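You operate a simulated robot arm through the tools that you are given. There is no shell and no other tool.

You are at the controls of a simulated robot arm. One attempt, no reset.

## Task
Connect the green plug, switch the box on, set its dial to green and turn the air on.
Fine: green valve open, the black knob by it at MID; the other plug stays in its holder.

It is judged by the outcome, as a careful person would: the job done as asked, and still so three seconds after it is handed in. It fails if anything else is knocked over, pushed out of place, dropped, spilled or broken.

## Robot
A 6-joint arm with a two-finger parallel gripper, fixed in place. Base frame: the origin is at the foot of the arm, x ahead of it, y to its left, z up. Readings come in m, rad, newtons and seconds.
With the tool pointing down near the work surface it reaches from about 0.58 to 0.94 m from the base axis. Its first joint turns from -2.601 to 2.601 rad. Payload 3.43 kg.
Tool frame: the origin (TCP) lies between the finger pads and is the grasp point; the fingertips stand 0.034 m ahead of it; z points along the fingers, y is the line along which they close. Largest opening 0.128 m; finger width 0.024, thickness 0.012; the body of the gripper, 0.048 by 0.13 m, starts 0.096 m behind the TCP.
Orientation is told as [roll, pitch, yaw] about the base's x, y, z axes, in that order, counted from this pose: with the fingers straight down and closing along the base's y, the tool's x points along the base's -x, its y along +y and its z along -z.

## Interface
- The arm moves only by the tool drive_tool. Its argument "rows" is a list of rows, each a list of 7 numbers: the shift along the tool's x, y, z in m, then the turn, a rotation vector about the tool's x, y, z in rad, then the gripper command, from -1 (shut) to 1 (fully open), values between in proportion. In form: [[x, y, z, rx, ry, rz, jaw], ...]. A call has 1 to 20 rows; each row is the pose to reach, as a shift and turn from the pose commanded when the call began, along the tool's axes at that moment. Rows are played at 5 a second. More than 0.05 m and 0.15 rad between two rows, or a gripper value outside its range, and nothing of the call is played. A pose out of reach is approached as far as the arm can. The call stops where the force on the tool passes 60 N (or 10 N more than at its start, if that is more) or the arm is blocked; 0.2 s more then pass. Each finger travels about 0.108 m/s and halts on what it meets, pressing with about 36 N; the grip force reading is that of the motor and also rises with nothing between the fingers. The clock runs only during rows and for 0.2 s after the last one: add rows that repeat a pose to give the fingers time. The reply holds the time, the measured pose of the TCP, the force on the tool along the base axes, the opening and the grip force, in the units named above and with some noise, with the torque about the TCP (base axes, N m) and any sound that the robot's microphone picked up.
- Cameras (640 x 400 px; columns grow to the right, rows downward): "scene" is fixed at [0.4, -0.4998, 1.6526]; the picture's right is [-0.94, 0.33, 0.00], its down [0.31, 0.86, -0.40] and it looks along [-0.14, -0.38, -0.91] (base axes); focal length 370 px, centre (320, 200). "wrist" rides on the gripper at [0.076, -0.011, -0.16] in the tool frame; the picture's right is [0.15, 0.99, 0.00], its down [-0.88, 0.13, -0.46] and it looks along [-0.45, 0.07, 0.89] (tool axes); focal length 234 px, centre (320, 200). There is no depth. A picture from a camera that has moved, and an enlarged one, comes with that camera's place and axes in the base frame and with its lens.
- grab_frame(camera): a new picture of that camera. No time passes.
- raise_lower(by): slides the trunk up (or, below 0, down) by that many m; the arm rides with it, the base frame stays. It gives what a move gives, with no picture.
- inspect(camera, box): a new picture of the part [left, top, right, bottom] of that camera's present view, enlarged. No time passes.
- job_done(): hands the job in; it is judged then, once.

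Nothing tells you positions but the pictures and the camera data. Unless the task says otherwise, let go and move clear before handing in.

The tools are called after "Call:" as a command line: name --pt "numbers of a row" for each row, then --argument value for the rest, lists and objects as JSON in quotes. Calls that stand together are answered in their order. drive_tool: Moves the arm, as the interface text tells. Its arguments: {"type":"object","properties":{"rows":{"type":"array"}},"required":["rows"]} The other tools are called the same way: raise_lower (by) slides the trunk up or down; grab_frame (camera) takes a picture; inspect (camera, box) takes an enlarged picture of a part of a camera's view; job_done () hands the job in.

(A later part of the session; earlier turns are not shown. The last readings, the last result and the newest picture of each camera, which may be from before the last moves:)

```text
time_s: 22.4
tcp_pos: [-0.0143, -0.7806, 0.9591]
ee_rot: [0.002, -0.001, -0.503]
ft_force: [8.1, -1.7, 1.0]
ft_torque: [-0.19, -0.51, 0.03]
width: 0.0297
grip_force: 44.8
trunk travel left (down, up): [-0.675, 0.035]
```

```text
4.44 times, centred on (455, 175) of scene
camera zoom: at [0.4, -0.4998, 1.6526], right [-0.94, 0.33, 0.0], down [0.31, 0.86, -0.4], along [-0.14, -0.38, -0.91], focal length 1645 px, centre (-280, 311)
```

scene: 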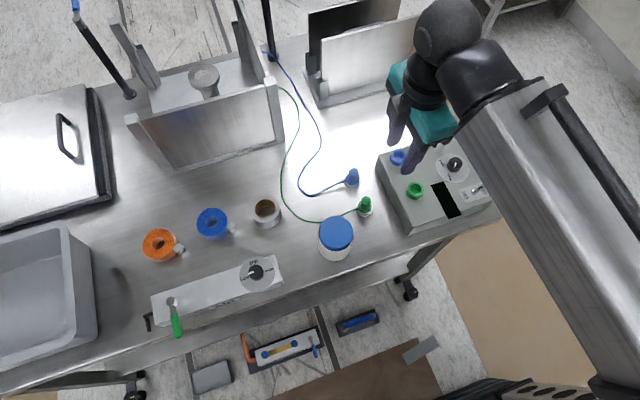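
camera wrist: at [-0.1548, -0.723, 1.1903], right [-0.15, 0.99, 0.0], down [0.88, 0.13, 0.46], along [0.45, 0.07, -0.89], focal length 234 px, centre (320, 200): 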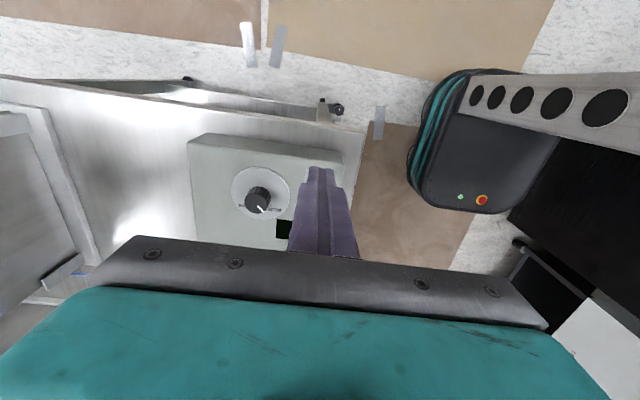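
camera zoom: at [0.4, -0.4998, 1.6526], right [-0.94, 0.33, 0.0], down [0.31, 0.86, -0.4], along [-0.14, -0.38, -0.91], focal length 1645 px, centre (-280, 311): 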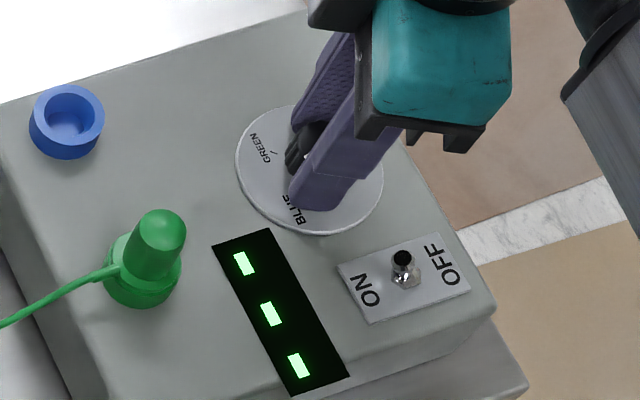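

The knob turns with the gripper. Continuing toward GREEN.

Call:
drive_tool --pt "0 0 0 0 0 0.1 -1" --pt "0 0 0 0 0 0.2 -1" --pt "0 0 0 0 0 0.3 -1" --pt "0 0 0 0 0 0.4 -1" --pt "0 0 0 0 0 0.5 -1" --pt "0 0 0 0 0 0.6 -1" --pt "0 0 0 0 0 0.7 -1" --pt "0 0 0 0 0 0.8 -1" --pt "0 0 0 0 0 0.9 -1" --pt "0 0 0 0 0 1.0 -1" --pt "0 0 0 0 0 1.0 -1"

Call:
inspect --camera "wrist" --box '[260, 110, 380, 210]'

Call:
inspect --camera "scene" --box '[395, 130, 515, 220]'

```text
time_s: 24.8
tcp_pos: [-0.0151, -0.7804, 0.9573]
ee_rot: [0.001, 0.0, -1.503]
ft_force: [13.3, -5.0, 2.8]
ft_torque: [1.03, -0.18, 0.01]
width: 0.0298
grip_force: 45.2
trunk travel left (down, up): [-0.675, 0.035]
```

```text
4.00 times, centred on (320, 160) of wrist
camera zoom: at [-0.0313, -0.7048, 1.118], right [0.98, 0.21, 0.0], down [0.19, -0.87, 0.46], along [0.1, -0.45, -0.89], focal length 937 px, centre (320, 360)
```

zoom: 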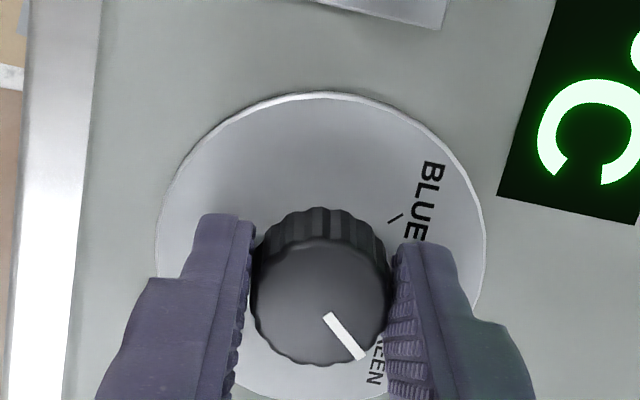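

```text
4.44 times, centred on (455, 175) of scene
camera zoom: at [0.4, -0.4998, 1.6526], right [-0.94, 0.33, 0.0], down [0.31, 0.86, -0.4], along [-0.14, -0.38, -0.91], focal length 1645 px, centre (-280, 311)
```

zoom: 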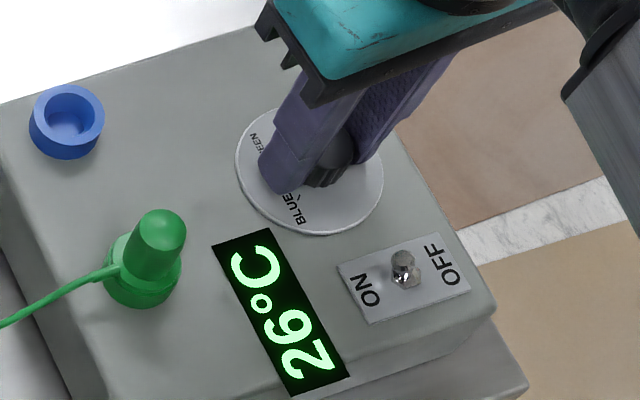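

The display now reads 26°C, so the channel is picked up. I finish the quarter turn, release, rise and check the pointer.

Call:
drive_tool --pt "0 0 0 0 0 0.07 -1" --pt "0 0 0 0 0 0.07 -1" --pt "0 0 0 0 0 0.07 -0.5" --pt "0 0 0 0 0 0.07 -0.1" --pt "0 0 0 0 0 0.07 -0.1" --pt "0 0 -0.03 0 0 0.07 -0.1" --pt "0 0 -0.07 0 0 0.07 -0.1" --pt "0 0 -0.11 0 0 0.07 -0.1" --pt "0 0 -0.11 0 0 0.07 -0.1"

Call:
inspect --camera "wrist" --box '[220, 80, 420, 220]'

Call:
inspect --camera "scene" --box '[395, 130, 515, 220]'

```text
time_s: 26.8
tcp_pos: [-0.016, -0.7803, 1.0693]
ee_rot: [0.001, 0.0, -1.571]
ft_force: [0.0, 0.4, -0.3]
ft_torque: [-0.01, 0.01, 0.0]
width: 0.0575
grip_force: 0.1
trunk travel left (down, up): [-0.675, 0.035]
```

```text
2.86 times, centred on (320, 150) of wrist
camera zoom: at [-0.0275, -0.7038, 1.2287], right [0.99, 0.15, 0.0], down [0.13, -0.88, 0.46], along [0.07, -0.45, -0.89], focal length 669 px, centre (320, 343)
```

zoom: 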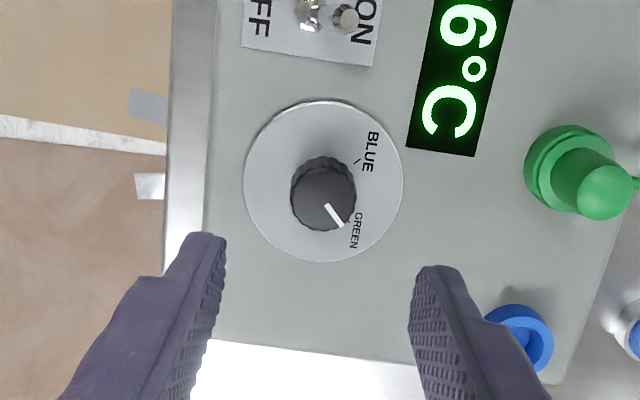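

```text
4.44 times, centred on (455, 175) of scene
camera zoom: at [0.4, -0.4998, 1.6526], right [-0.94, 0.33, 0.0], down [0.31, 0.86, -0.4], along [-0.14, -0.38, -0.91], focal length 1645 px, centre (-280, 311)
```

zoom: 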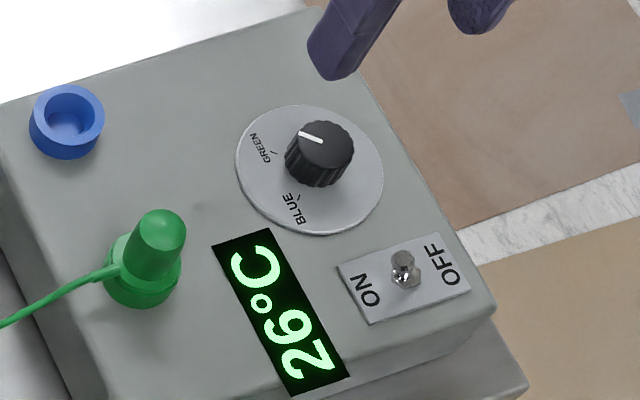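

The pointer is near the GREEN tick. I zoom to verify it precisely.

Call:
inspect --camera "wrist" --box '[290, 110, 350, 175]'

Call:
inspect --camera "scene" --box '[435, 145, 475, 180]'

```text
6.15 times, centred on (320, 142) of wrist
camera zoom: at [-0.0275, -0.7038, 1.2287], right [0.99, 0.15, 0.0], down [0.13, -0.88, 0.46], along [0.07, -0.45, -0.89], focal length 1441 px, centre (320, 554)
```

zoom: 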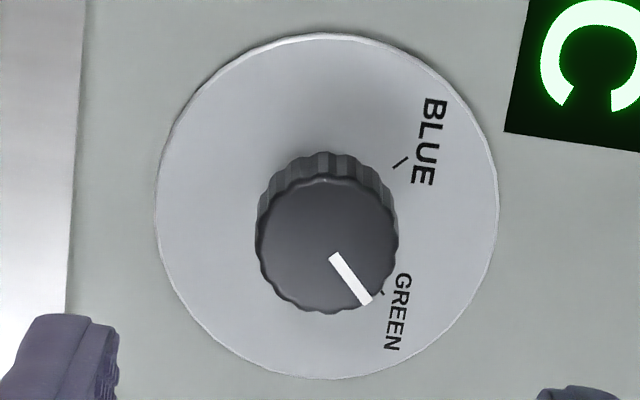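

```text
11.43 times, centred on (455, 162) of scene
camera zoom: at [0.4, -0.4998, 1.6526], right [-0.94, 0.33, 0.0], down [0.31, 0.86, -0.4], along [-0.14, -0.38, -0.91], focal length 4230 px, centre (-1223, 629)
```

zoom: 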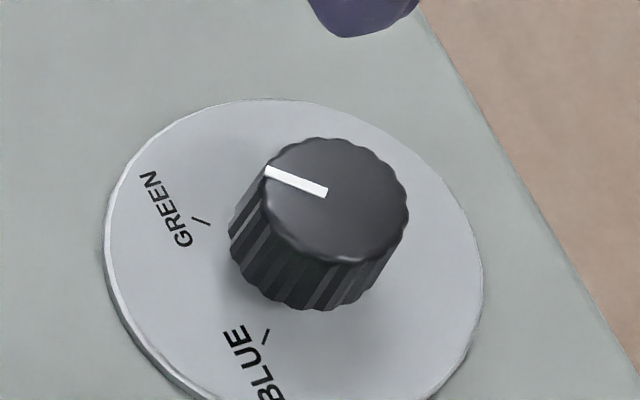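

The pointer is at about -44° while the GREEN tick is at about -49°. I regrip and turn about 5° further for a clean setting.

Call:
drive_tool --pt "0 0 0.04 0 0 0 -0.1" --pt "0 0 0.08 0 0 0 -0.1" --pt "0 0 0.11 0 0 0 -0.1" --pt "0 0 0.11 0 0 0 -0.5" --pt "0 0 0.11 0 0 0 -1" --pt "0 0 0.11 0 0 0 -1" --pt "0 0 0.11 0 0 0.05 -1" --pt "0 0 0.11 0 0 0.09 -1" --pt "0 0 0.11 0 0 0.09 -1" --pt "0 0 0.11 0 0 0.09 -0.5" --pt "0 0 0.11 0 0 0.09 -0.1" --pt "0 0 0.11 0 0 0.09 -0.1" --pt "0 0 0.08 0 0 0.09 -0.1" --pt "0 0 0.04 0 0 0.09 -0.1" --pt "0 0 0 0 0 0.09 -0.1" --pt "0 0 0 0 0 0.09 -0.1"

Call:
inspect --camera "wrist" --box '[290, 110, 350, 175]'

Call:
inspect --camera "scene" --box '[435, 145, 475, 180]'

Call:
grab_frame --camera "scene"

```text
time_s: 30.2
tcp_pos: [-0.0142, -0.7834, 1.0705]
ee_rot: [-0.001, 0.0, -1.661]
ft_force: [-0.8, -0.3, -0.2]
ft_torque: [0.02, 0.0, -0.02]
width: 0.0576
grip_force: 0.1
trunk travel left (down, up): [-0.675, 0.035]
```

```text
6.15 times, centred on (320, 142) of wrist
camera zoom: at [-0.0189, -0.7055, 1.2301], right [1.0, 0.06, 0.0], down [0.05, -0.89, 0.46], along [0.03, -0.45, -0.89], focal length 1441 px, centre (320, 554)
```

zoom: 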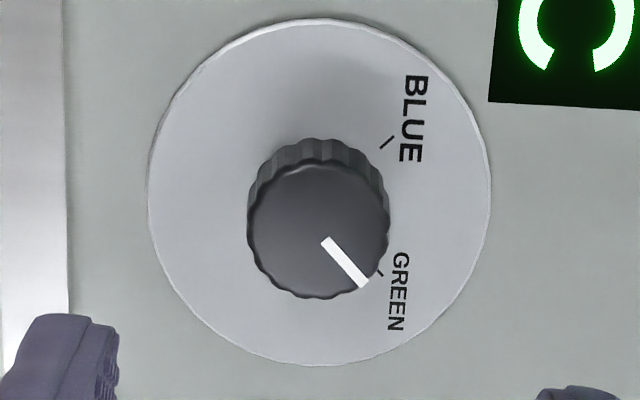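

```text
11.43 times, centred on (455, 162) of scene
camera zoom: at [0.4, -0.4998, 1.6526], right [-0.94, 0.33, 0.0], down [0.31, 0.86, -0.4], along [-0.14, -0.38, -0.91], focal length 4230 px, centre (-1223, 629)
```

zoom: 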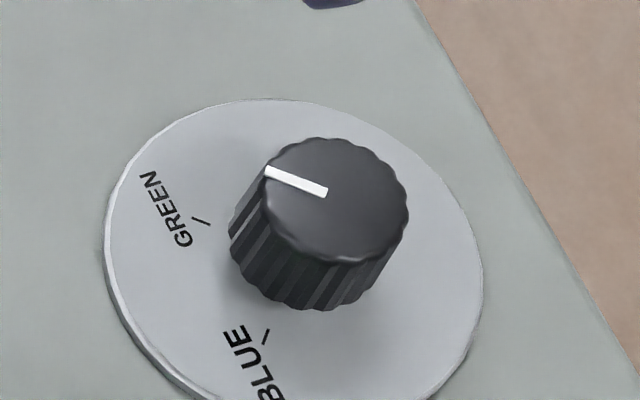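

```text
taken
```

scene: 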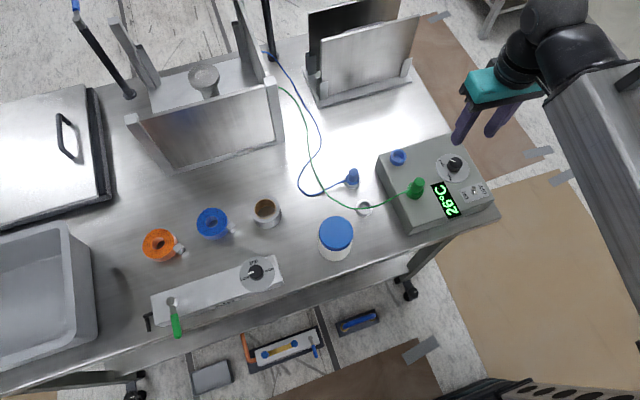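

The dial snapped back to the same spot, so it has a detent at GREEN and is set there; the display shows 26°C. Next I raise and swing over to the air panel, turning the tool back to its neutral yaw.

Call:
drive_tool --pt "0.0101 0.0354 -0.02 0 0 -0.138 -0.1" --pt "0.0203 0.0708 -0.04 0 0 -0.277 -0.1" --pt "0.0304 0.1062 -0.06 0 0 -0.415 -0.1" --pt "0.0406 0.1416 -0.08 0 0 -0.554 -0.1" --pt "0.0507 0.177 -0.08 0 0 -0.692 -0.1" --pt "0.0609 0.2123 -0.08 0 0 -0.83 -0.1" --pt "0.071 0.2477 -0.08 0 0 -0.969 -0.1" --pt "0.0812 0.2831 -0.08 0 0 -1.107 -0.1" --pt "0.0913 0.3185 -0.08 0 0 -1.246 -0.1" --pt "0.1015 0.3539 -0.08 0 0 -1.384 -0.1" --pt "0.1116 0.3893 -0.08 0 0 -1.522 -0.1" --pt "0.1218 0.4247 -0.08 0 0 -1.661 -0.1" --pt "0.1218 0.4247 -0.08 0 0 -1.661 -0.1"

Call:
grab_frame --camera "wrist"

Call:
grab_frame --camera "scene"

```text
time_s: 33.0
tcp_pos: [0.4191, -0.6979, 1.1485]
ee_rot: [0.0, 0.002, 0.002]
ft_force: [0.6, 0.0, -0.2]
ft_torque: [-0.04, 0.02, 0.03]
width: 0.0578
grip_force: 0.0
trunk travel left (down, up): [-0.675, 0.035]
```

```text
taken
camera wrist: at [0.3427, -0.7074, 1.3076], right [-0.15, 0.99, 0.0], down [0.88, 0.13, 0.46], along [0.45, 0.07, -0.89], focal length 234 px, centre (320, 200)
```

wrist: 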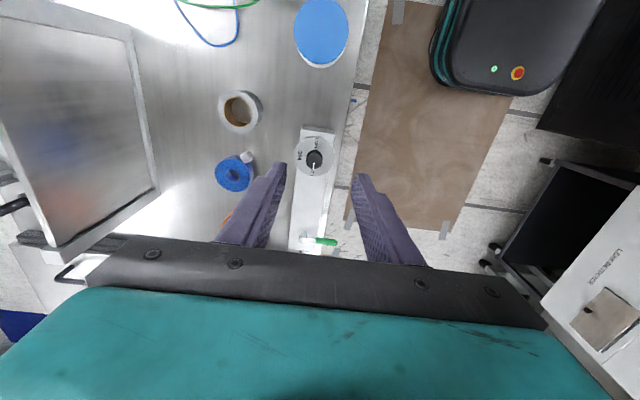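

```text
taken
```

scene: 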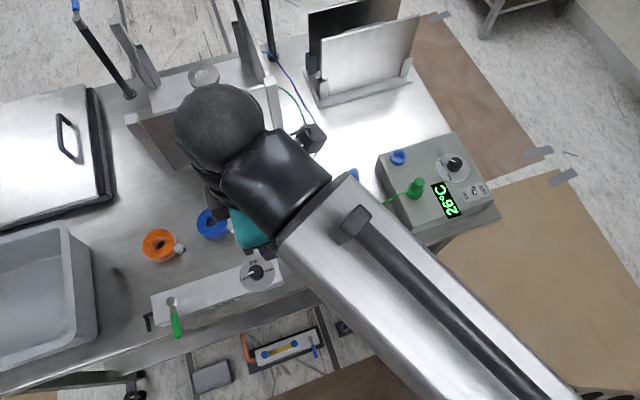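

The arm's wrist is straight above the tool (it only appears over the rack by perspective). I zoom on the air panel from the wrist.

Call:
inspect --camera "wrist" --box '[260, 110, 360, 190]'

Call:
inspect --camera "wrist" --box '[270, 180, 370, 260]'

Call:
inspect --camera "scene" --box '[225, 245, 295, 300]'

Call:
inspect --camera "scene" --box '[135, 285, 205, 345]'

```text
5.00 times, centred on (310, 150) of wrist
camera zoom: at [0.3427, -0.7074, 1.3076], right [-0.15, 0.99, 0.0], down [0.88, 0.13, 0.46], along [0.45, 0.07, -0.89], focal length 1171 px, centre (370, 450)
```

zoom: 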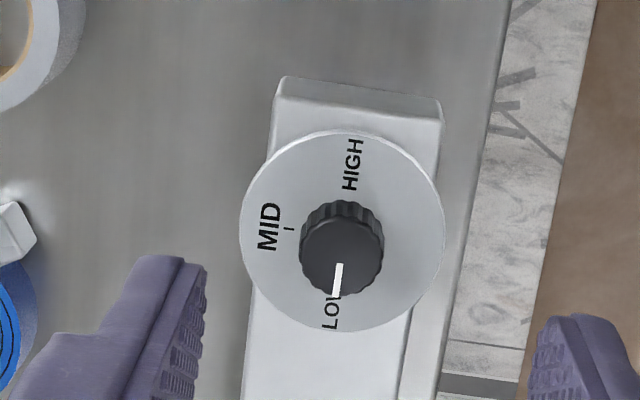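

```text
5.00 times, centred on (320, 220) of wrist
camera zoom: at [0.3427, -0.7074, 1.3076], right [-0.15, 0.99, 0.0], down [0.88, 0.13, 0.46], along [0.45, 0.07, -0.89], focal length 1171 px, centre (320, 100)
```

zoom: 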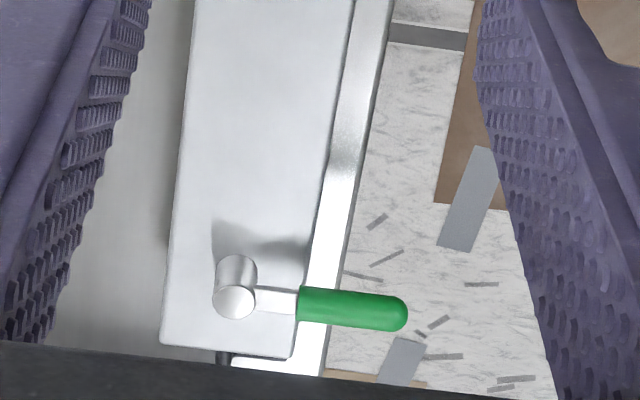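

```text
7.27 times, centred on (260, 272) of scene
camera zoom: at [0.4, -0.4998, 1.6526], right [-0.94, 0.33, 0.0], down [0.31, 0.86, -0.4], along [-0.14, -0.38, -0.91], focal length 2692 px, centre (756, -327)
```

zoom: 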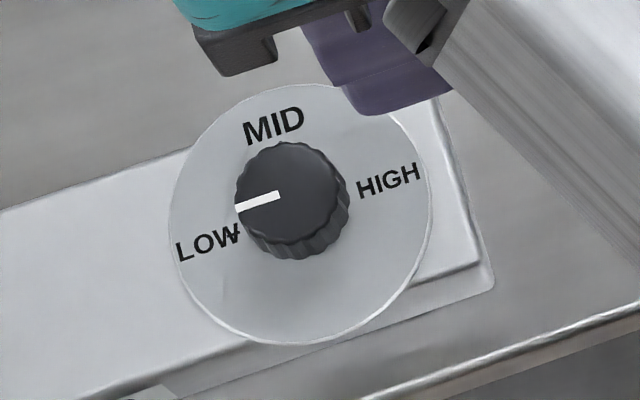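

```text
6.67 times, centred on (170, 315) of scene
camera zoom: at [0.4, -0.4998, 1.6526], right [-0.94, 0.33, 0.0], down [0.31, 0.86, -0.4], along [-0.14, -0.38, -0.91], focal length 2467 px, centre (1320, -567)
```

zoom: 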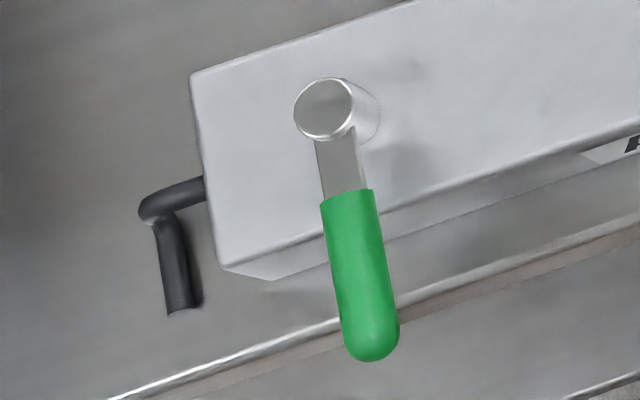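

The air knob centre is at (0.464, -0.699), top z≈0.928, pointing at LOW (+x); MID is about 85–90° clockwise. I move above it and check before descending.

Call:
drive_tool --pt "-0.022 -0.001 0.03 0 0 0 -0.1" --pt "-0.0449 -0.001 0.06 0 0 0 -0.1" --pt "-0.0449 -0.001 0.1 0 0 0 -0.1" --pt "-0.0449 -0.001 0.135 0 0 0 -0.1" --pt "-0.0449 -0.001 0.135 0 0 0 -0.1"

Call:
inspect --camera "wrist" --box '[220, 80, 420, 240]'

Call:
grab_frame --camera "scene"

```text
time_s: 34.2
tcp_pos: [0.46, -0.699, 1.0121]
ee_rot: [-0.002, 0.001, 0.0]
ft_force: [0.2, 0.7, 0.5]
ft_torque: [0.0, -0.02, -0.02]
width: 0.0579
grip_force: 0.1
trunk travel left (down, up): [-0.675, 0.035]
```

```text
2.50 times, centred on (320, 160) of wrist
camera zoom: at [0.3851, -0.7089, 1.1725], right [-0.15, 0.99, 0.0], down [0.88, 0.13, 0.46], along [0.45, 0.07, -0.89], focal length 585 px, centre (320, 300)
```

zoom: 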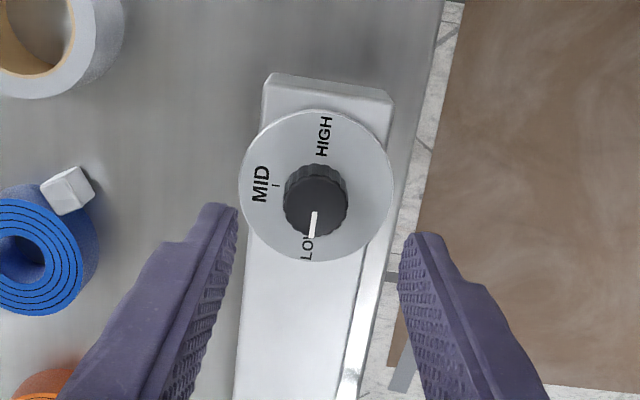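

```text
taken
```

scene: 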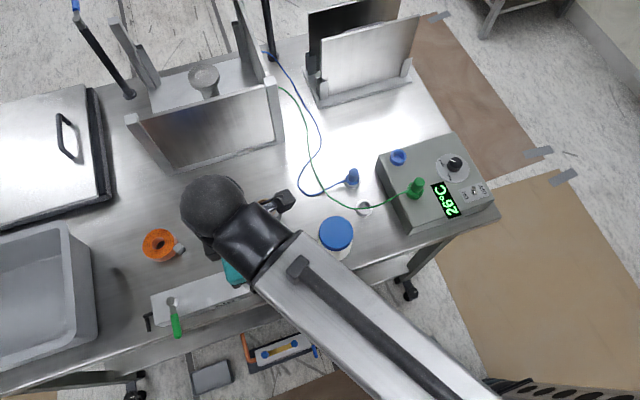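

Alignment is good (a few mm in x to correct). I descend around the knob and close.

Call:
drive_tool --pt "-0.002 0 0.03 0 0 0 -0.1" --pt "-0.002 0 0.055 0 0 0 -0.1" --pt "-0.002 0 0.065 0 0 0 -0.1" --pt "-0.002 0 0.065 0 0 0 -0.4" --pt "-0.002 0 0.065 0 0 0 -1" --pt "-0.002 0 0.065 0 0 0 -1"

Call:
inspect --camera "wrist" --box '[260, 110, 380, 210]'

```text
time_s: 35.6
tcp_pos: [0.4645, -0.7011, 0.9484]
ee_rot: [0.0, 0.002, 0.0]
ft_force: [0.4, -3.9, -1.1]
ft_torque: [0.03, -0.19, -0.05]
width: 0.0294
grip_force: 45.3
trunk travel left (down, up): [-0.675, 0.035]
```

```text
4.00 times, centred on (320, 160) of wrist
camera zoom: at [0.3884, -0.7102, 1.1071], right [-0.15, 0.99, 0.0], down [0.88, 0.13, 0.46], along [0.45, 0.07, -0.89], focal length 937 px, centre (320, 360)
```

zoom: 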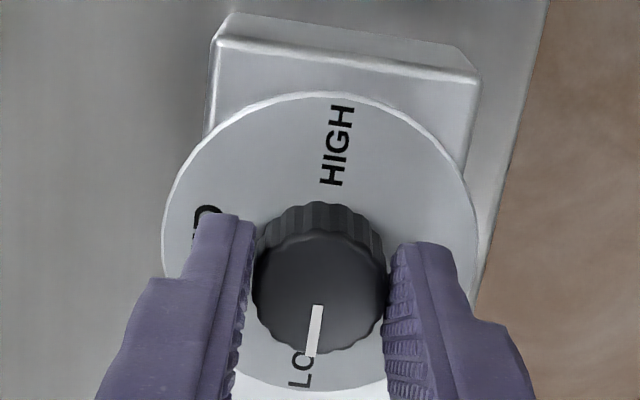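

Knob gripped; I turn it about 86° clockwise toward MID.

Call:
drive_tool --pt "0 -0.0005 0 0 0 0.1 -1" --pt "0 -0.001 0 0 0 0.2 -1" --pt "0 -0.001 0 0 0 0.3 -1" --pt "0 -0.001 0 0 0 0.4 -1" --pt "0 -0.001 0 0 0 0.5 -1" --pt "0 -0.001 0 0 0 0.6 -1" --pt "0 -0.001 0 0 0 0.7 -1" --pt "0 -0.001 0 0 0 0.8 -1" --pt "0 -0.001 0 0 0 0.9 -1" --pt "0 -0.001 0 0 0 1.0 -1" --pt "0 -0.001 0 0 0 1.1 -1" --pt "0 -0.001 0 0 0 1.2 -1" --pt "0 -0.001 0 0 0 1.3 -1" --pt "0 -0.001 0 0 0 1.4 -1" --pt "0 -0.001 0 0 0 1.5 -1" --pt "0 -0.001 0 0 0 1.5 -1"

Call:
inspect --camera "wrist" --box '[250, 90, 390, 210]'

Call:
inspect --camera "scene" --box '[205, 225, 305, 300]'

```text
time_s: 39.0
tcp_pos: [0.4643, -0.6988, 0.9473]
ee_rot: [0.0, 0.002, -1.501]
ft_force: [-9.0, 12.6, -20.9]
ft_torque: [0.32, -0.16, 0.0]
width: 0.0293
grip_force: 45.0
trunk travel left (down, up): [-0.675, 0.035]
```

```text
3.33 times, centred on (320, 150) of wrist
camera zoom: at [0.4486, -0.6239, 1.1074], right [0.98, 0.21, 0.0], down [0.19, -0.87, 0.45], along [0.1, -0.44, -0.89], focal length 781 px, centre (320, 367)
```

zoom: 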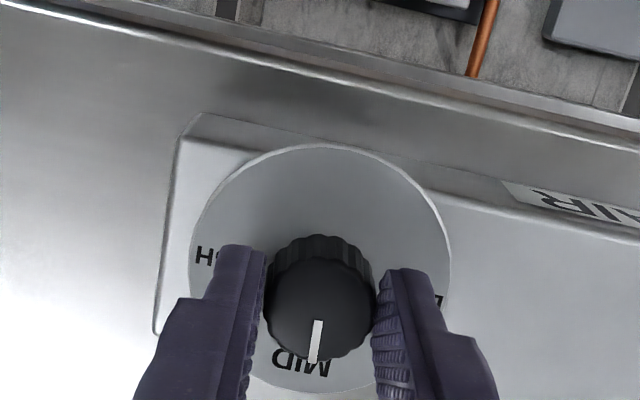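

```text
5.33 times, centred on (255, 262) of scene
camera zoom: at [0.4, -0.4998, 1.6526], right [-0.94, 0.33, 0.0], down [0.31, 0.86, -0.4], along [-0.14, -0.38, -0.91], focal length 1974 px, centre (667, -133)
```

zoom: 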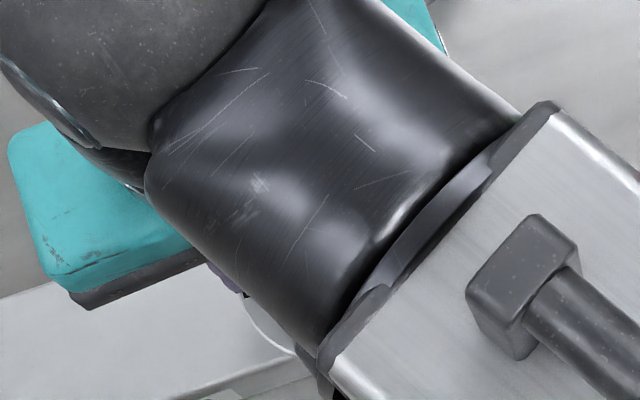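

The pointer is near MID. I release, rise and check.

Call:
drive_tool --pt "0 0 0 0 0 0 -0.6" --pt "0 0 0 0 0 0 -0.1" --pt "0 0 0 0 0 0 -0.1" --pt "0 0 -0.03 0 0 0 -0.1" --pt "0 0 -0.07 0 0 0 -0.1" --pt "0 0 -0.11 0 0 0 -0.1" --pt "0 0 -0.11 0 0 0 -0.1"

Call:
inspect --camera "wrist" --box '[270, 90, 370, 190]'

Call:
grab_frame --camera "wrist"

```text
time_s: 40.6
tcp_pos: [0.4627, -0.6985, 1.0576]
ee_rot: [0.0, -0.001, -1.5]
ft_force: [-0.3, -0.3, 0.7]
ft_torque: [-0.02, 0.02, 0.01]
width: 0.0578
grip_force: 0.0
trunk travel left (down, up): [-0.675, 0.035]
```

```text
4.00 times, centred on (320, 140) of wrist
camera zoom: at [0.4473, -0.6225, 1.2174], right [0.98, 0.22, 0.0], down [0.19, -0.87, 0.46], along [0.1, -0.44, -0.89], focal length 937 px, centre (320, 440)
```

zoom: 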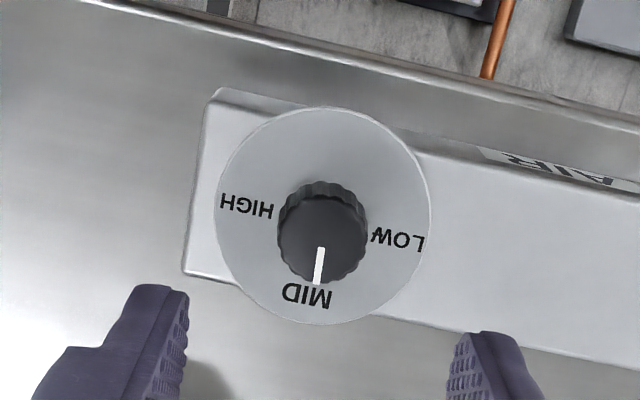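

```text
taken
camera wrist: at [0.4473, -0.6225, 1.2174], right [0.98, 0.22, 0.0], down [0.19, -0.87, 0.46], along [0.1, -0.44, -0.89], focal length 234 px, centre (320, 200)
```

wrist: 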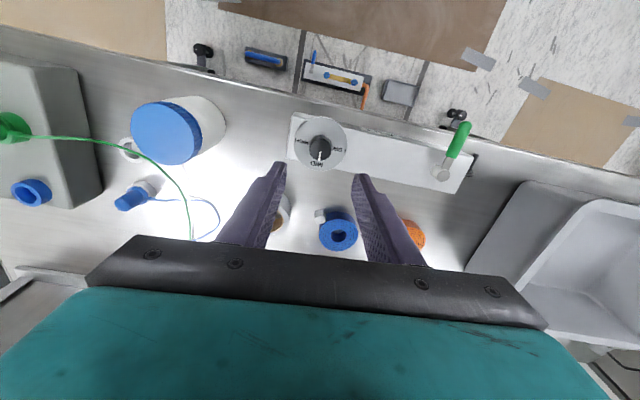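

The knob points near MID; I zoom in closely to judge it against the tick.

Call:
inspect --camera "wrist" --box '[290, 112, 350, 174]'

Call:
inspect --camera "wrist" --box '[300, 140, 340, 170]'

```text
6.45 times, centred on (320, 143) of wrist
camera zoom: at [0.4473, -0.6225, 1.2174], right [0.98, 0.22, 0.0], down [0.19, -0.87, 0.46], along [0.1, -0.44, -0.89], focal length 1511 px, centre (320, 568)
```

zoom: 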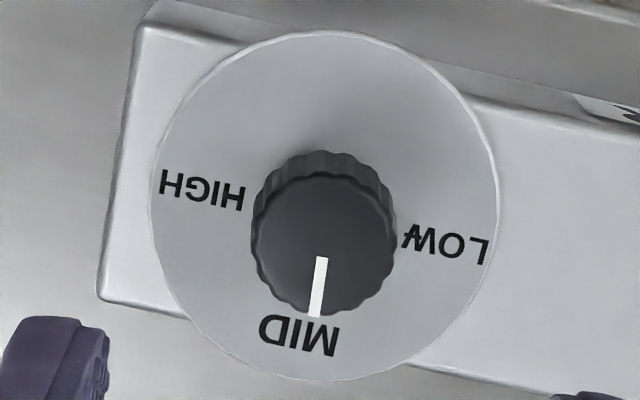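

```text
13.33 times, centred on (320, 155) of wrist
camera zoom: at [0.4473, -0.6225, 1.2174], right [0.98, 0.22, 0.0], down [0.19, -0.87, 0.46], along [0.1, -0.44, -0.89], focal length 3122 px, centre (320, 800)
```

zoom: 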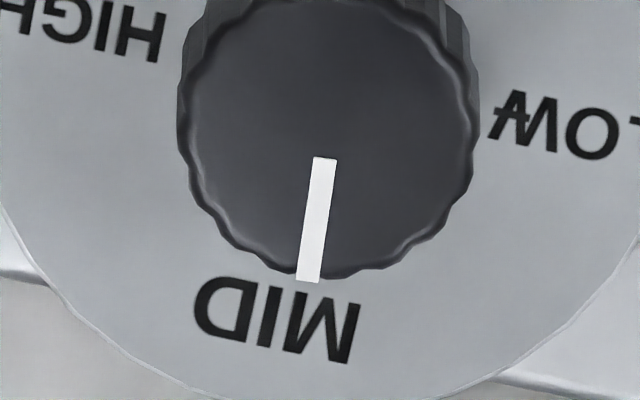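

The pointer is about 4–5° short of MID. I regrip and add about 0.08 rad.

Call:
drive_tool --pt "0 0 0.04 0 0 0 -0.1" --pt "0 0 0.08 0 0 0 -0.1" --pt "0 0 0.109 0 0 0 -0.1" --pt "0 0 0.109 0 0 0 -0.5" --pt "0 0 0.109 0 0 0 -1" --pt "0 0 0.109 0 0 0 -1" --pt "0 0 0.109 0 0 0.04 -1" --pt "0 0 0.109 0 0 0.08 -1" --pt "0 0 0.109 0 0 0.08 -1" --pt "0 0 0.109 0 0 0.08 -0.5" --pt "0 0 0.109 0 0 0.08 -0.1" --pt "0 0 0.109 0 0 0.08 -0.1" --pt "0 0 0.08 0 0 0.08 -0.1" --pt "0 0 0.04 0 0 0.08 -0.1" --pt "0 0 0 0 0 0.08 -0.1" --pt "0 0 0 0 0 0.08 -0.1"

Call:
inspect --camera "wrist" --box '[290, 112, 350, 174]'

```text
time_s: 44.0
tcp_pos: [0.4629, -0.6995, 1.0585]
ee_rot: [-0.002, 0.001, -1.581]
ft_force: [-0.4, 0.6, -0.7]
ft_torque: [-0.03, 0.02, 0.0]
width: 0.0577
grip_force: 0.0
trunk travel left (down, up): [-0.675, 0.035]
```

```text
6.45 times, centred on (320, 143) of wrist
camera zoom: at [0.4528, -0.6226, 1.2186], right [0.99, 0.14, 0.0], down [0.12, -0.88, 0.46], along [0.06, -0.45, -0.89], focal length 1511 px, centre (320, 568)
```

zoom: 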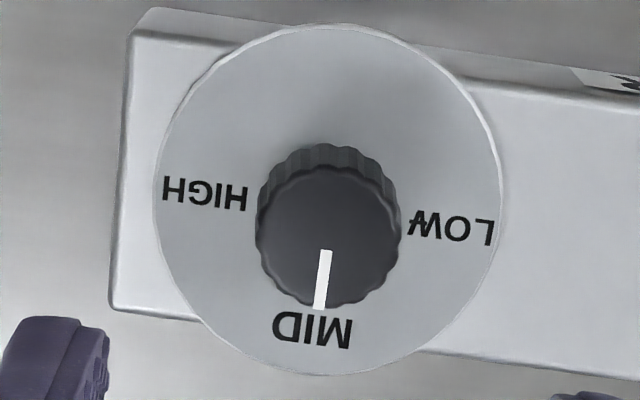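

The knob is at MID now. Next the valve: stem at about (0.635, -0.699), its green handle reaching to (0.636, -0.631) at z≈0.915. I move closer, with fingers closed, for a good look.

Call:
drive_tool --pt "0.02 0.05 0 0 0 0 -0.6" --pt "0.041 0.0996 0 0 0 0 -1" --pt "0.041 0.0996 0 0 0 0 -1"

Call:
grab_frame --camera "wrist"

Call:
inspect --camera "wrist" --box '[330, 80, 470, 200]'

Call:
inspect --camera "scene" --box '[135, 235, 305, 345]'

```text
refused: row 1 steps farther than a row can; nothing moved
```

```text
taken
camera wrist: at [0.4528, -0.6226, 1.2186], right [0.99, 0.14, 0.0], down [0.12, -0.88, 0.46], along [0.06, -0.45, -0.89], focal length 234 px, centre (320, 200)
```

wrist: 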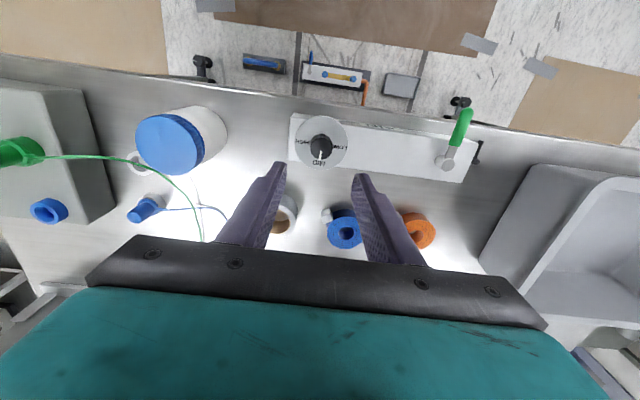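

```text
3.33 times, centred on (400, 140) of wrist
camera zoom: at [0.4528, -0.6226, 1.2186], right [0.99, 0.14, 0.0], down [0.12, -0.88, 0.46], along [0.06, -0.45, -0.89], focal length 781 px, centre (53, 400)
```

zoom: 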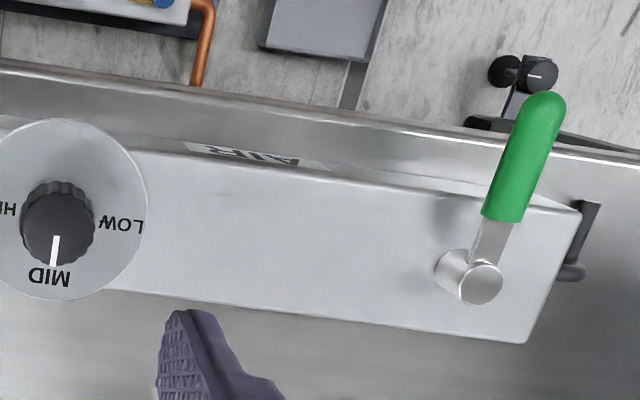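

```text
3.64 times, centred on (220, 290) of scene
camera zoom: at [0.4, -0.4998, 1.6526], right [-0.94, 0.33, 0.0], down [0.31, 0.86, -0.4], along [-0.14, -0.38, -0.91], focal length 1346 px, centre (684, -127)
```

zoom: 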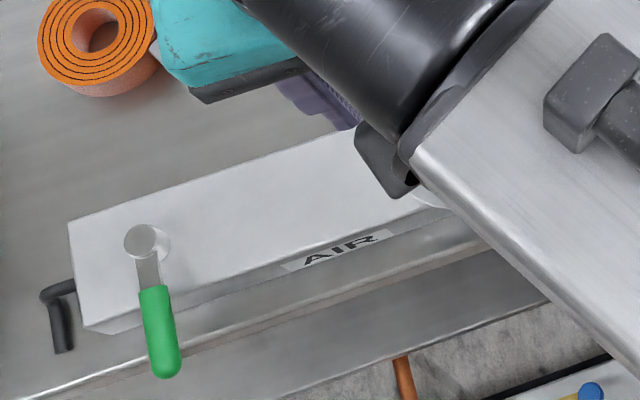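

The step was slightly too large; I repeat it in smaller rows.

Call:
drive_tool --pt "0.012 0.033 0 0 0 0 -0.6" --pt "0.026 0.066 0 0 0 0 -1" --pt "0.041 0.0996 0 0 0 0 -1" --pt "0.041 0.0996 0 0 0 0 -1"

Call:
grab_frame --camera "wrist"

Call:
inspect --camera "wrist" --box '[320, 60, 480, 180]'

```text
time_s: 45.0
tcp_pos: [0.5639, -0.6583, 1.0594]
ee_rot: [-0.001, 0.0, -1.58]
ft_force: [0.1, 0.3, 0.9]
ft_torque: [0.0, -0.01, 0.0]
width: 0.0
grip_force: 33.3
trunk travel left (down, up): [-0.675, 0.035]
```

```text
taken
camera wrist: at [0.5542, -0.5806, 1.2191], right [0.99, 0.14, 0.0], down [0.12, -0.88, 0.46], along [0.06, -0.45, -0.89], focal length 234 px, centre (320, 200)
```

wrist: 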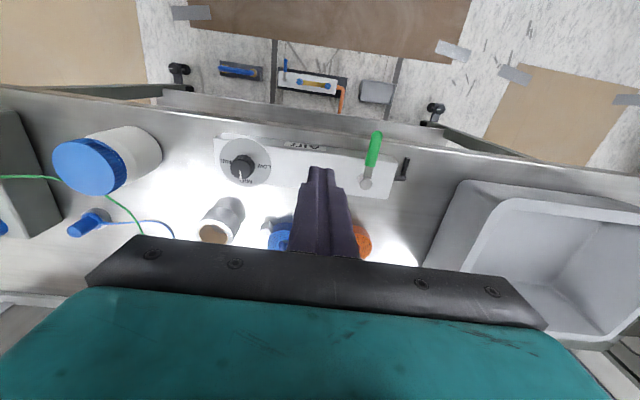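

```text
3.33 times, centred on (400, 120) of wrist
camera zoom: at [0.5542, -0.5806, 1.2191], right [0.99, 0.14, 0.0], down [0.12, -0.88, 0.46], along [0.06, -0.45, -0.89], focal length 781 px, centre (53, 467)
```

zoom: 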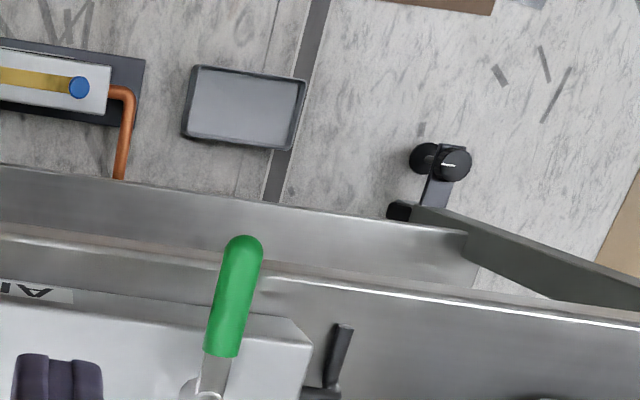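

The handle lies at x≈0.635 from y≈-0.675 to -0.629, z≈0.912, perpendicular to the panel (closed). I will push it from its +x side toward -x, so that it lies along the panel. First I place the closed fingers above that side.

Call:
drive_tool --pt "0.004 0.035 0.01 0 0 0 -1" --pt "0.008 0.07 0.02 0 0 0 -1" --pt "0.0122 0.097 0.04 0 0 0 -1" --pt "0.0122 0.097 0.065 0 0 0 -1" --pt "0.0122 0.097 0.065 0 0 0 -1"

Call:
inspect --camera "wrist" --box '[240, 80, 400, 200]'

Call:
inspect --camera "scene" --box '[115, 255, 245, 350]'

```text
time_s: 46.2
tcp_pos: [0.6598, -0.6491, 0.9949]
ee_rot: [0.001, 0.0, -1.58]
ft_force: [-0.4, 0.7, -0.2]
ft_torque: [0.03, 0.08, 0.02]
width: 0.0
grip_force: 32.8
trunk travel left (down, up): [-0.675, 0.035]
```

```text
3.33 times, centred on (320, 140) of wrist
camera zoom: at [0.6503, -0.5717, 1.1545], right [0.99, 0.14, 0.0], down [0.12, -0.88, 0.46], along [0.06, -0.45, -0.89], focal length 781 px, centre (320, 400)
```

zoom: 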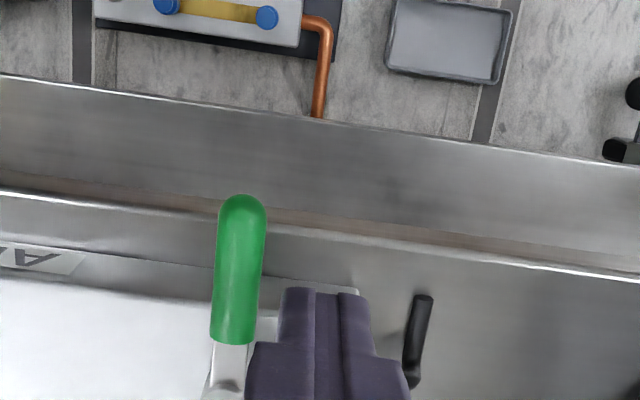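

```text
4.21 times, centred on (180, 302) of scene
camera zoom: at [0.4, -0.4998, 1.6526], right [-0.94, 0.33, 0.0], down [0.31, 0.86, -0.4], along [-0.14, -0.38, -0.91], focal length 1558 px, centre (910, -232)
```

zoom: 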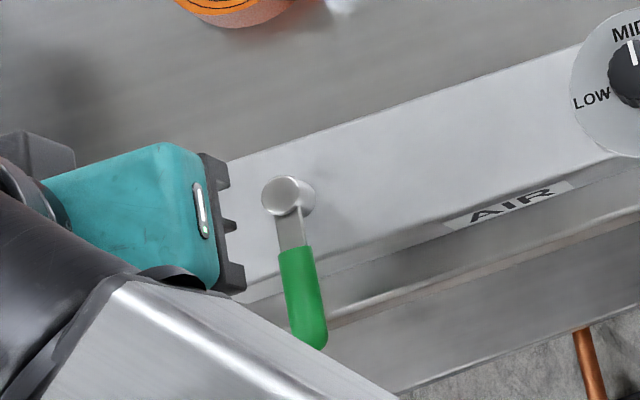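

Fingers are beside the handle with about 5 mm clearance. Lowering to z≈0.943 so that the tips are beside the grip but above the panel top.

Call:
drive_tool --pt "0.002 0.001 0.02 0 0 0 -1" --pt "0.003 0.001 0.04 0 0 0 -1" --pt "0.003 0.001 0.052 0 0 0 -1" --pt "0.003 0.001 0.052 0 0 0 -1"

Call:
inspect --camera "wrist" --box '[240, 80, 400, 200]'

```text
time_s: 47.2
tcp_pos: [0.6633, -0.6447, 0.9438]
ee_rot: [-0.001, -0.001, -1.58]
ft_force: [0.7, 0.6, 0.5]
ft_torque: [0.03, -0.01, 0.01]
width: 0.0
grip_force: 32.3
trunk travel left (down, up): [-0.675, 0.035]
```

```text
3.33 times, centred on (320, 140) of wrist
camera zoom: at [0.6534, -0.5682, 1.102], right [0.99, 0.14, 0.0], down [0.12, -0.88, 0.46], along [0.06, -0.45, -0.89], focal length 781 px, centre (320, 400)
```

zoom: 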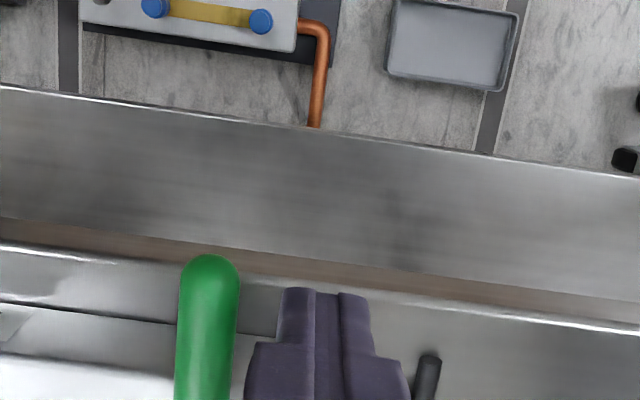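

Now I begin to push the handle along its arc toward -x, first a little, to see if it gives.

Call:
drive_tool --pt "0.0 -0.0085 0 0 0 0 -1" --pt "0.0018 -0.0151 0 0 0 -0.12 -1" --pt "0.0028 -0.0218 0 0 0 -0.24 -1" --pt "0.0028 -0.0218 0 0 0 -0.24 -1"

Call:
inspect --camera "wrist" --box '[200, 80, 400, 230]'

Call:
inspect --camera "scene" --box '[115, 255, 245, 350]'

```text
time_s: 48.2
tcp_pos: [0.641, -0.6423, 0.9421]
ee_rot: [0.001, 0.001, -1.338]
ft_force: [0.9, 0.2, 0.4]
ft_torque: [-0.02, -0.01, 0.01]
width: 0.0002
grip_force: 33.3
trunk travel left (down, up): [-0.675, 0.035]
```

```text
2.67 times, centred on (300, 155) of wrist
camera zoom: at [0.6128, -0.5697, 1.1022], right [0.93, 0.37, 0.0], down [0.33, -0.83, 0.46], along [0.17, -0.42, -0.89], focal length 624 px, centre (373, 320)
```

zoom: 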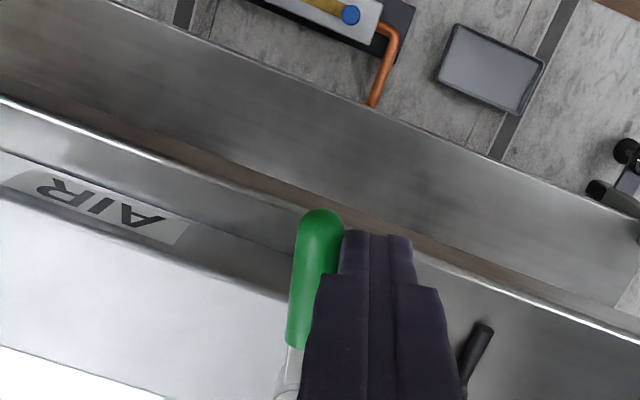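

```text
4.21 times, centred on (180, 302) of scene
camera zoom: at [0.4, -0.4998, 1.6526], right [-0.94, 0.33, 0.0], down [0.31, 0.86, -0.4], along [-0.14, -0.38, -0.91], focal length 1558 px, centre (910, -232)
```

zoom: 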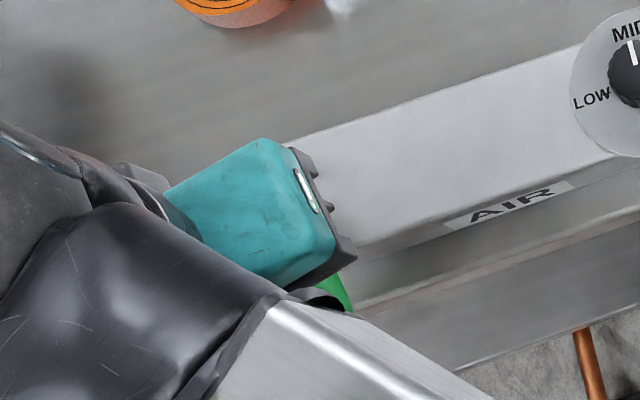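

The handle turns freely (about 13° so far). Continuing along the arc.

Call:
drive_tool --pt "0.0018 -0.0067 0 0 0 -0.12 -1" --pt "0.0028 -0.0134 0 0 0 -0.24 -1" --pt "0.003 -0.0204 0 0 0 -0.36 -1" --pt "0.0024 -0.0272 0 0 0 -0.48 -1" --pt "0.0009 -0.0339 0 0 0 -0.6 -1" --pt "-0.0012 -0.0404 0 0 0 -0.72 -1" --pt "-0.0012 -0.0404 0 0 0 -0.72 -1"

Call:
inspect --camera "wrist" --box '[200, 80, 400, 230]'

Call:
inspect --camera "scene" --box '[115, 255, 245, 350]'

```text
time_s: 49.8
tcp_pos: [0.6026, -0.6529, 0.9416]
ee_rot: [0.0, -0.001, -0.618]
ft_force: [0.8, 0.3, -0.4]
ft_torque: [-0.03, 0.0, 0.01]
width: 0.0002
grip_force: 32.2
trunk travel left (down, up): [-0.675, 0.035]
```

```text
2.67 times, centred on (300, 155) of wrist
camera zoom: at [0.5339, -0.6169, 1.1005], right [0.45, 0.89, 0.0], down [0.79, -0.4, 0.46], along [0.41, -0.21, -0.89], focal length 624 px, centre (373, 320)
```

zoom: 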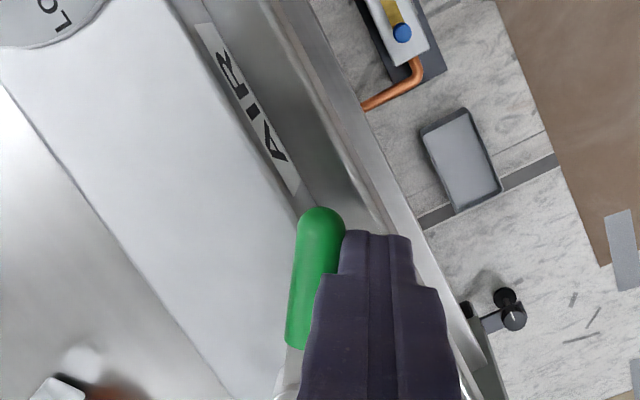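

```text
4.21 times, centred on (180, 302) of scene
camera zoom: at [0.4, -0.4998, 1.6526], right [-0.94, 0.33, 0.0], down [0.31, 0.86, -0.4], along [-0.14, -0.38, -0.91], focal length 1558 px, centre (910, -232)
```

zoom: 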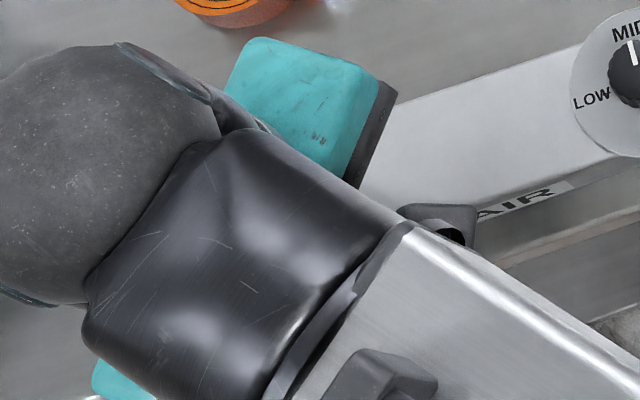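

Handle at about 55°. I finish the quarter turn.

Call:
drive_tool --pt "0.0017 -0.0067 0 0 0 -0.12 -1" --pt "0.0028 -0.0135 0 0 0 -0.24 -1" --pt "0.003 -0.0203 0 0 0 -0.36 -1" --pt "0.0023 -0.0272 0 0 0 -0.48 -1" --pt "0.0008 -0.0345 0 0 0 -0.61 -1" --pt "0.0008 -0.0345 0 0 0 -0.61 -1"

Call:
inspect --camera "wrist" --box '[200, 80, 400, 230]'

```text
time_s: 51.2
tcp_pos: [0.5804, -0.6816, 0.9437]
ee_rot: [0.001, 0.0, -0.008]
ft_force: [-0.2, -0.4, 0.2]
ft_torque: [-0.02, -0.01, 0.01]
width: 0.0001
grip_force: 33.0
trunk travel left (down, up): [-0.675, 0.035]
```

```text
2.67 times, centred on (300, 155) of wrist
camera zoom: at [0.5052, -0.6907, 1.1015], right [-0.14, 0.99, 0.0], down [0.88, 0.12, 0.46], along [0.45, 0.06, -0.89], focal length 624 px, centre (373, 320)
```

zoom: 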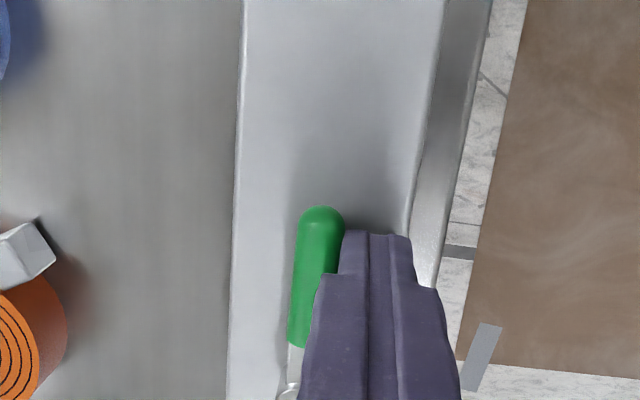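

The handle now lies along the panel (≈89°). I nudge 3 mm more to see whether it meets its stop.

Call:
drive_tool --pt "0 -0.0015 0 0 0 0 -1" --pt "0 -0.003 0 0 0 0 -1" --pt "0 -0.003 0 0 0 0 -1"

```text
time_s: 52.0
tcp_pos: [0.5809, -0.6819, 0.9424]
ee_rot: [0.002, 0.001, -0.009]
ft_force: [-1.1, 8.3, -2.1]
ft_torque: [0.22, 0.09, 0.02]
width: 0.0
grip_force: 32.9
trunk travel left (down, up): [-0.675, 0.035]
```

It meets its stop (8 N), so the valve is fully open. I back off sideways (+y), rise, and swing away for an unobstructed check.

Call:
drive_tool --pt "0 0.005 0 0 0 0 -1" --pt "0 0.016 0 0 0 0 -1" --pt "0 0.018 -0.03 0 0 0 -1" --pt "0 0.018 -0.07 0 0 0 -1" --pt "0 0.018 -0.115 0 0 0 -1" --pt "0 0.018 -0.16 0 0 0 -1" --pt "0.04 0.02 -0.18 0 0 0 -1" --pt "0.08 0.02 -0.18 0 0 0 -1" --pt "0.12 0.02 -0.18 0 0 0 -1" --pt "0.16 0.02 -0.18 0 0 0 -1" --pt "0.2 0.02 -0.18 0 0 0 -1" --pt "0.24 0.02 -0.18 0 0 0 -1" --pt "0.28 0.02 -0.18 0 0 0 -1" --pt "0.32 0.02 -0.18 0 0 0 -1" --pt "0.36 0.02 -0.18 0 0 0 -1" --pt "0.36 0.02 -0.18 0 0 0 -1"

Call:
grab_frame --camera "scene"

Call:
inspect --camera "scene" --box '[130, 240, 300, 350]'

Call:
grab_frame --camera "wrist"

```text
time_s: 55.4
tcp_pos: [0.2214, -0.6578, 1.1225]
ee_rot: [0.0, -0.001, -0.008]
ft_force: [-0.4, -0.8, -0.6]
ft_torque: [0.02, -0.04, 0.0]
width: 0.0
grip_force: 33.1
trunk travel left (down, up): [-0.675, 0.035]
```

```text
taken
```

scene: 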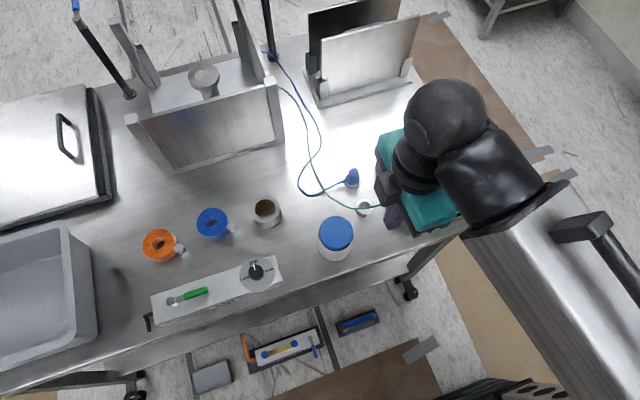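

```text
3.64 times, centred on (215, 295) of scene
camera zoom: at [0.4, -0.4998, 1.6526], right [-0.94, 0.33, 0.0], down [0.31, 0.86, -0.4], along [-0.14, -0.38, -0.91], focal length 1346 px, centre (702, -146)
```

zoom: 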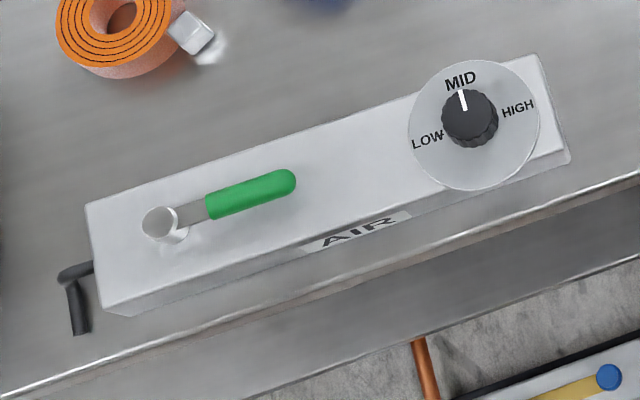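

```text
taken
camera wrist: at [0.1464, -0.6672, 1.2821], right [-0.14, 0.99, 0.0], down [0.88, 0.12, 0.46], along [0.45, 0.06, -0.89], focal length 234 px, centre (320, 200)
```

wrist: 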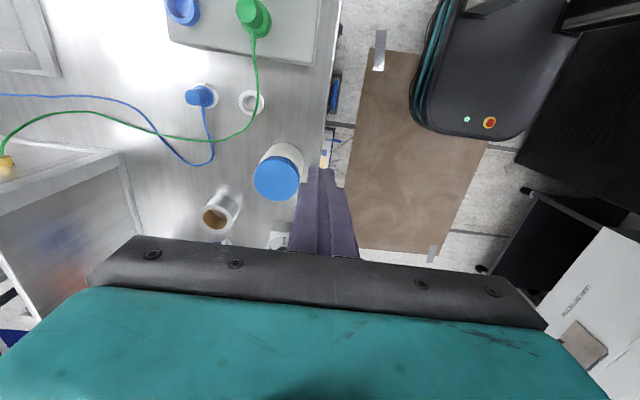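

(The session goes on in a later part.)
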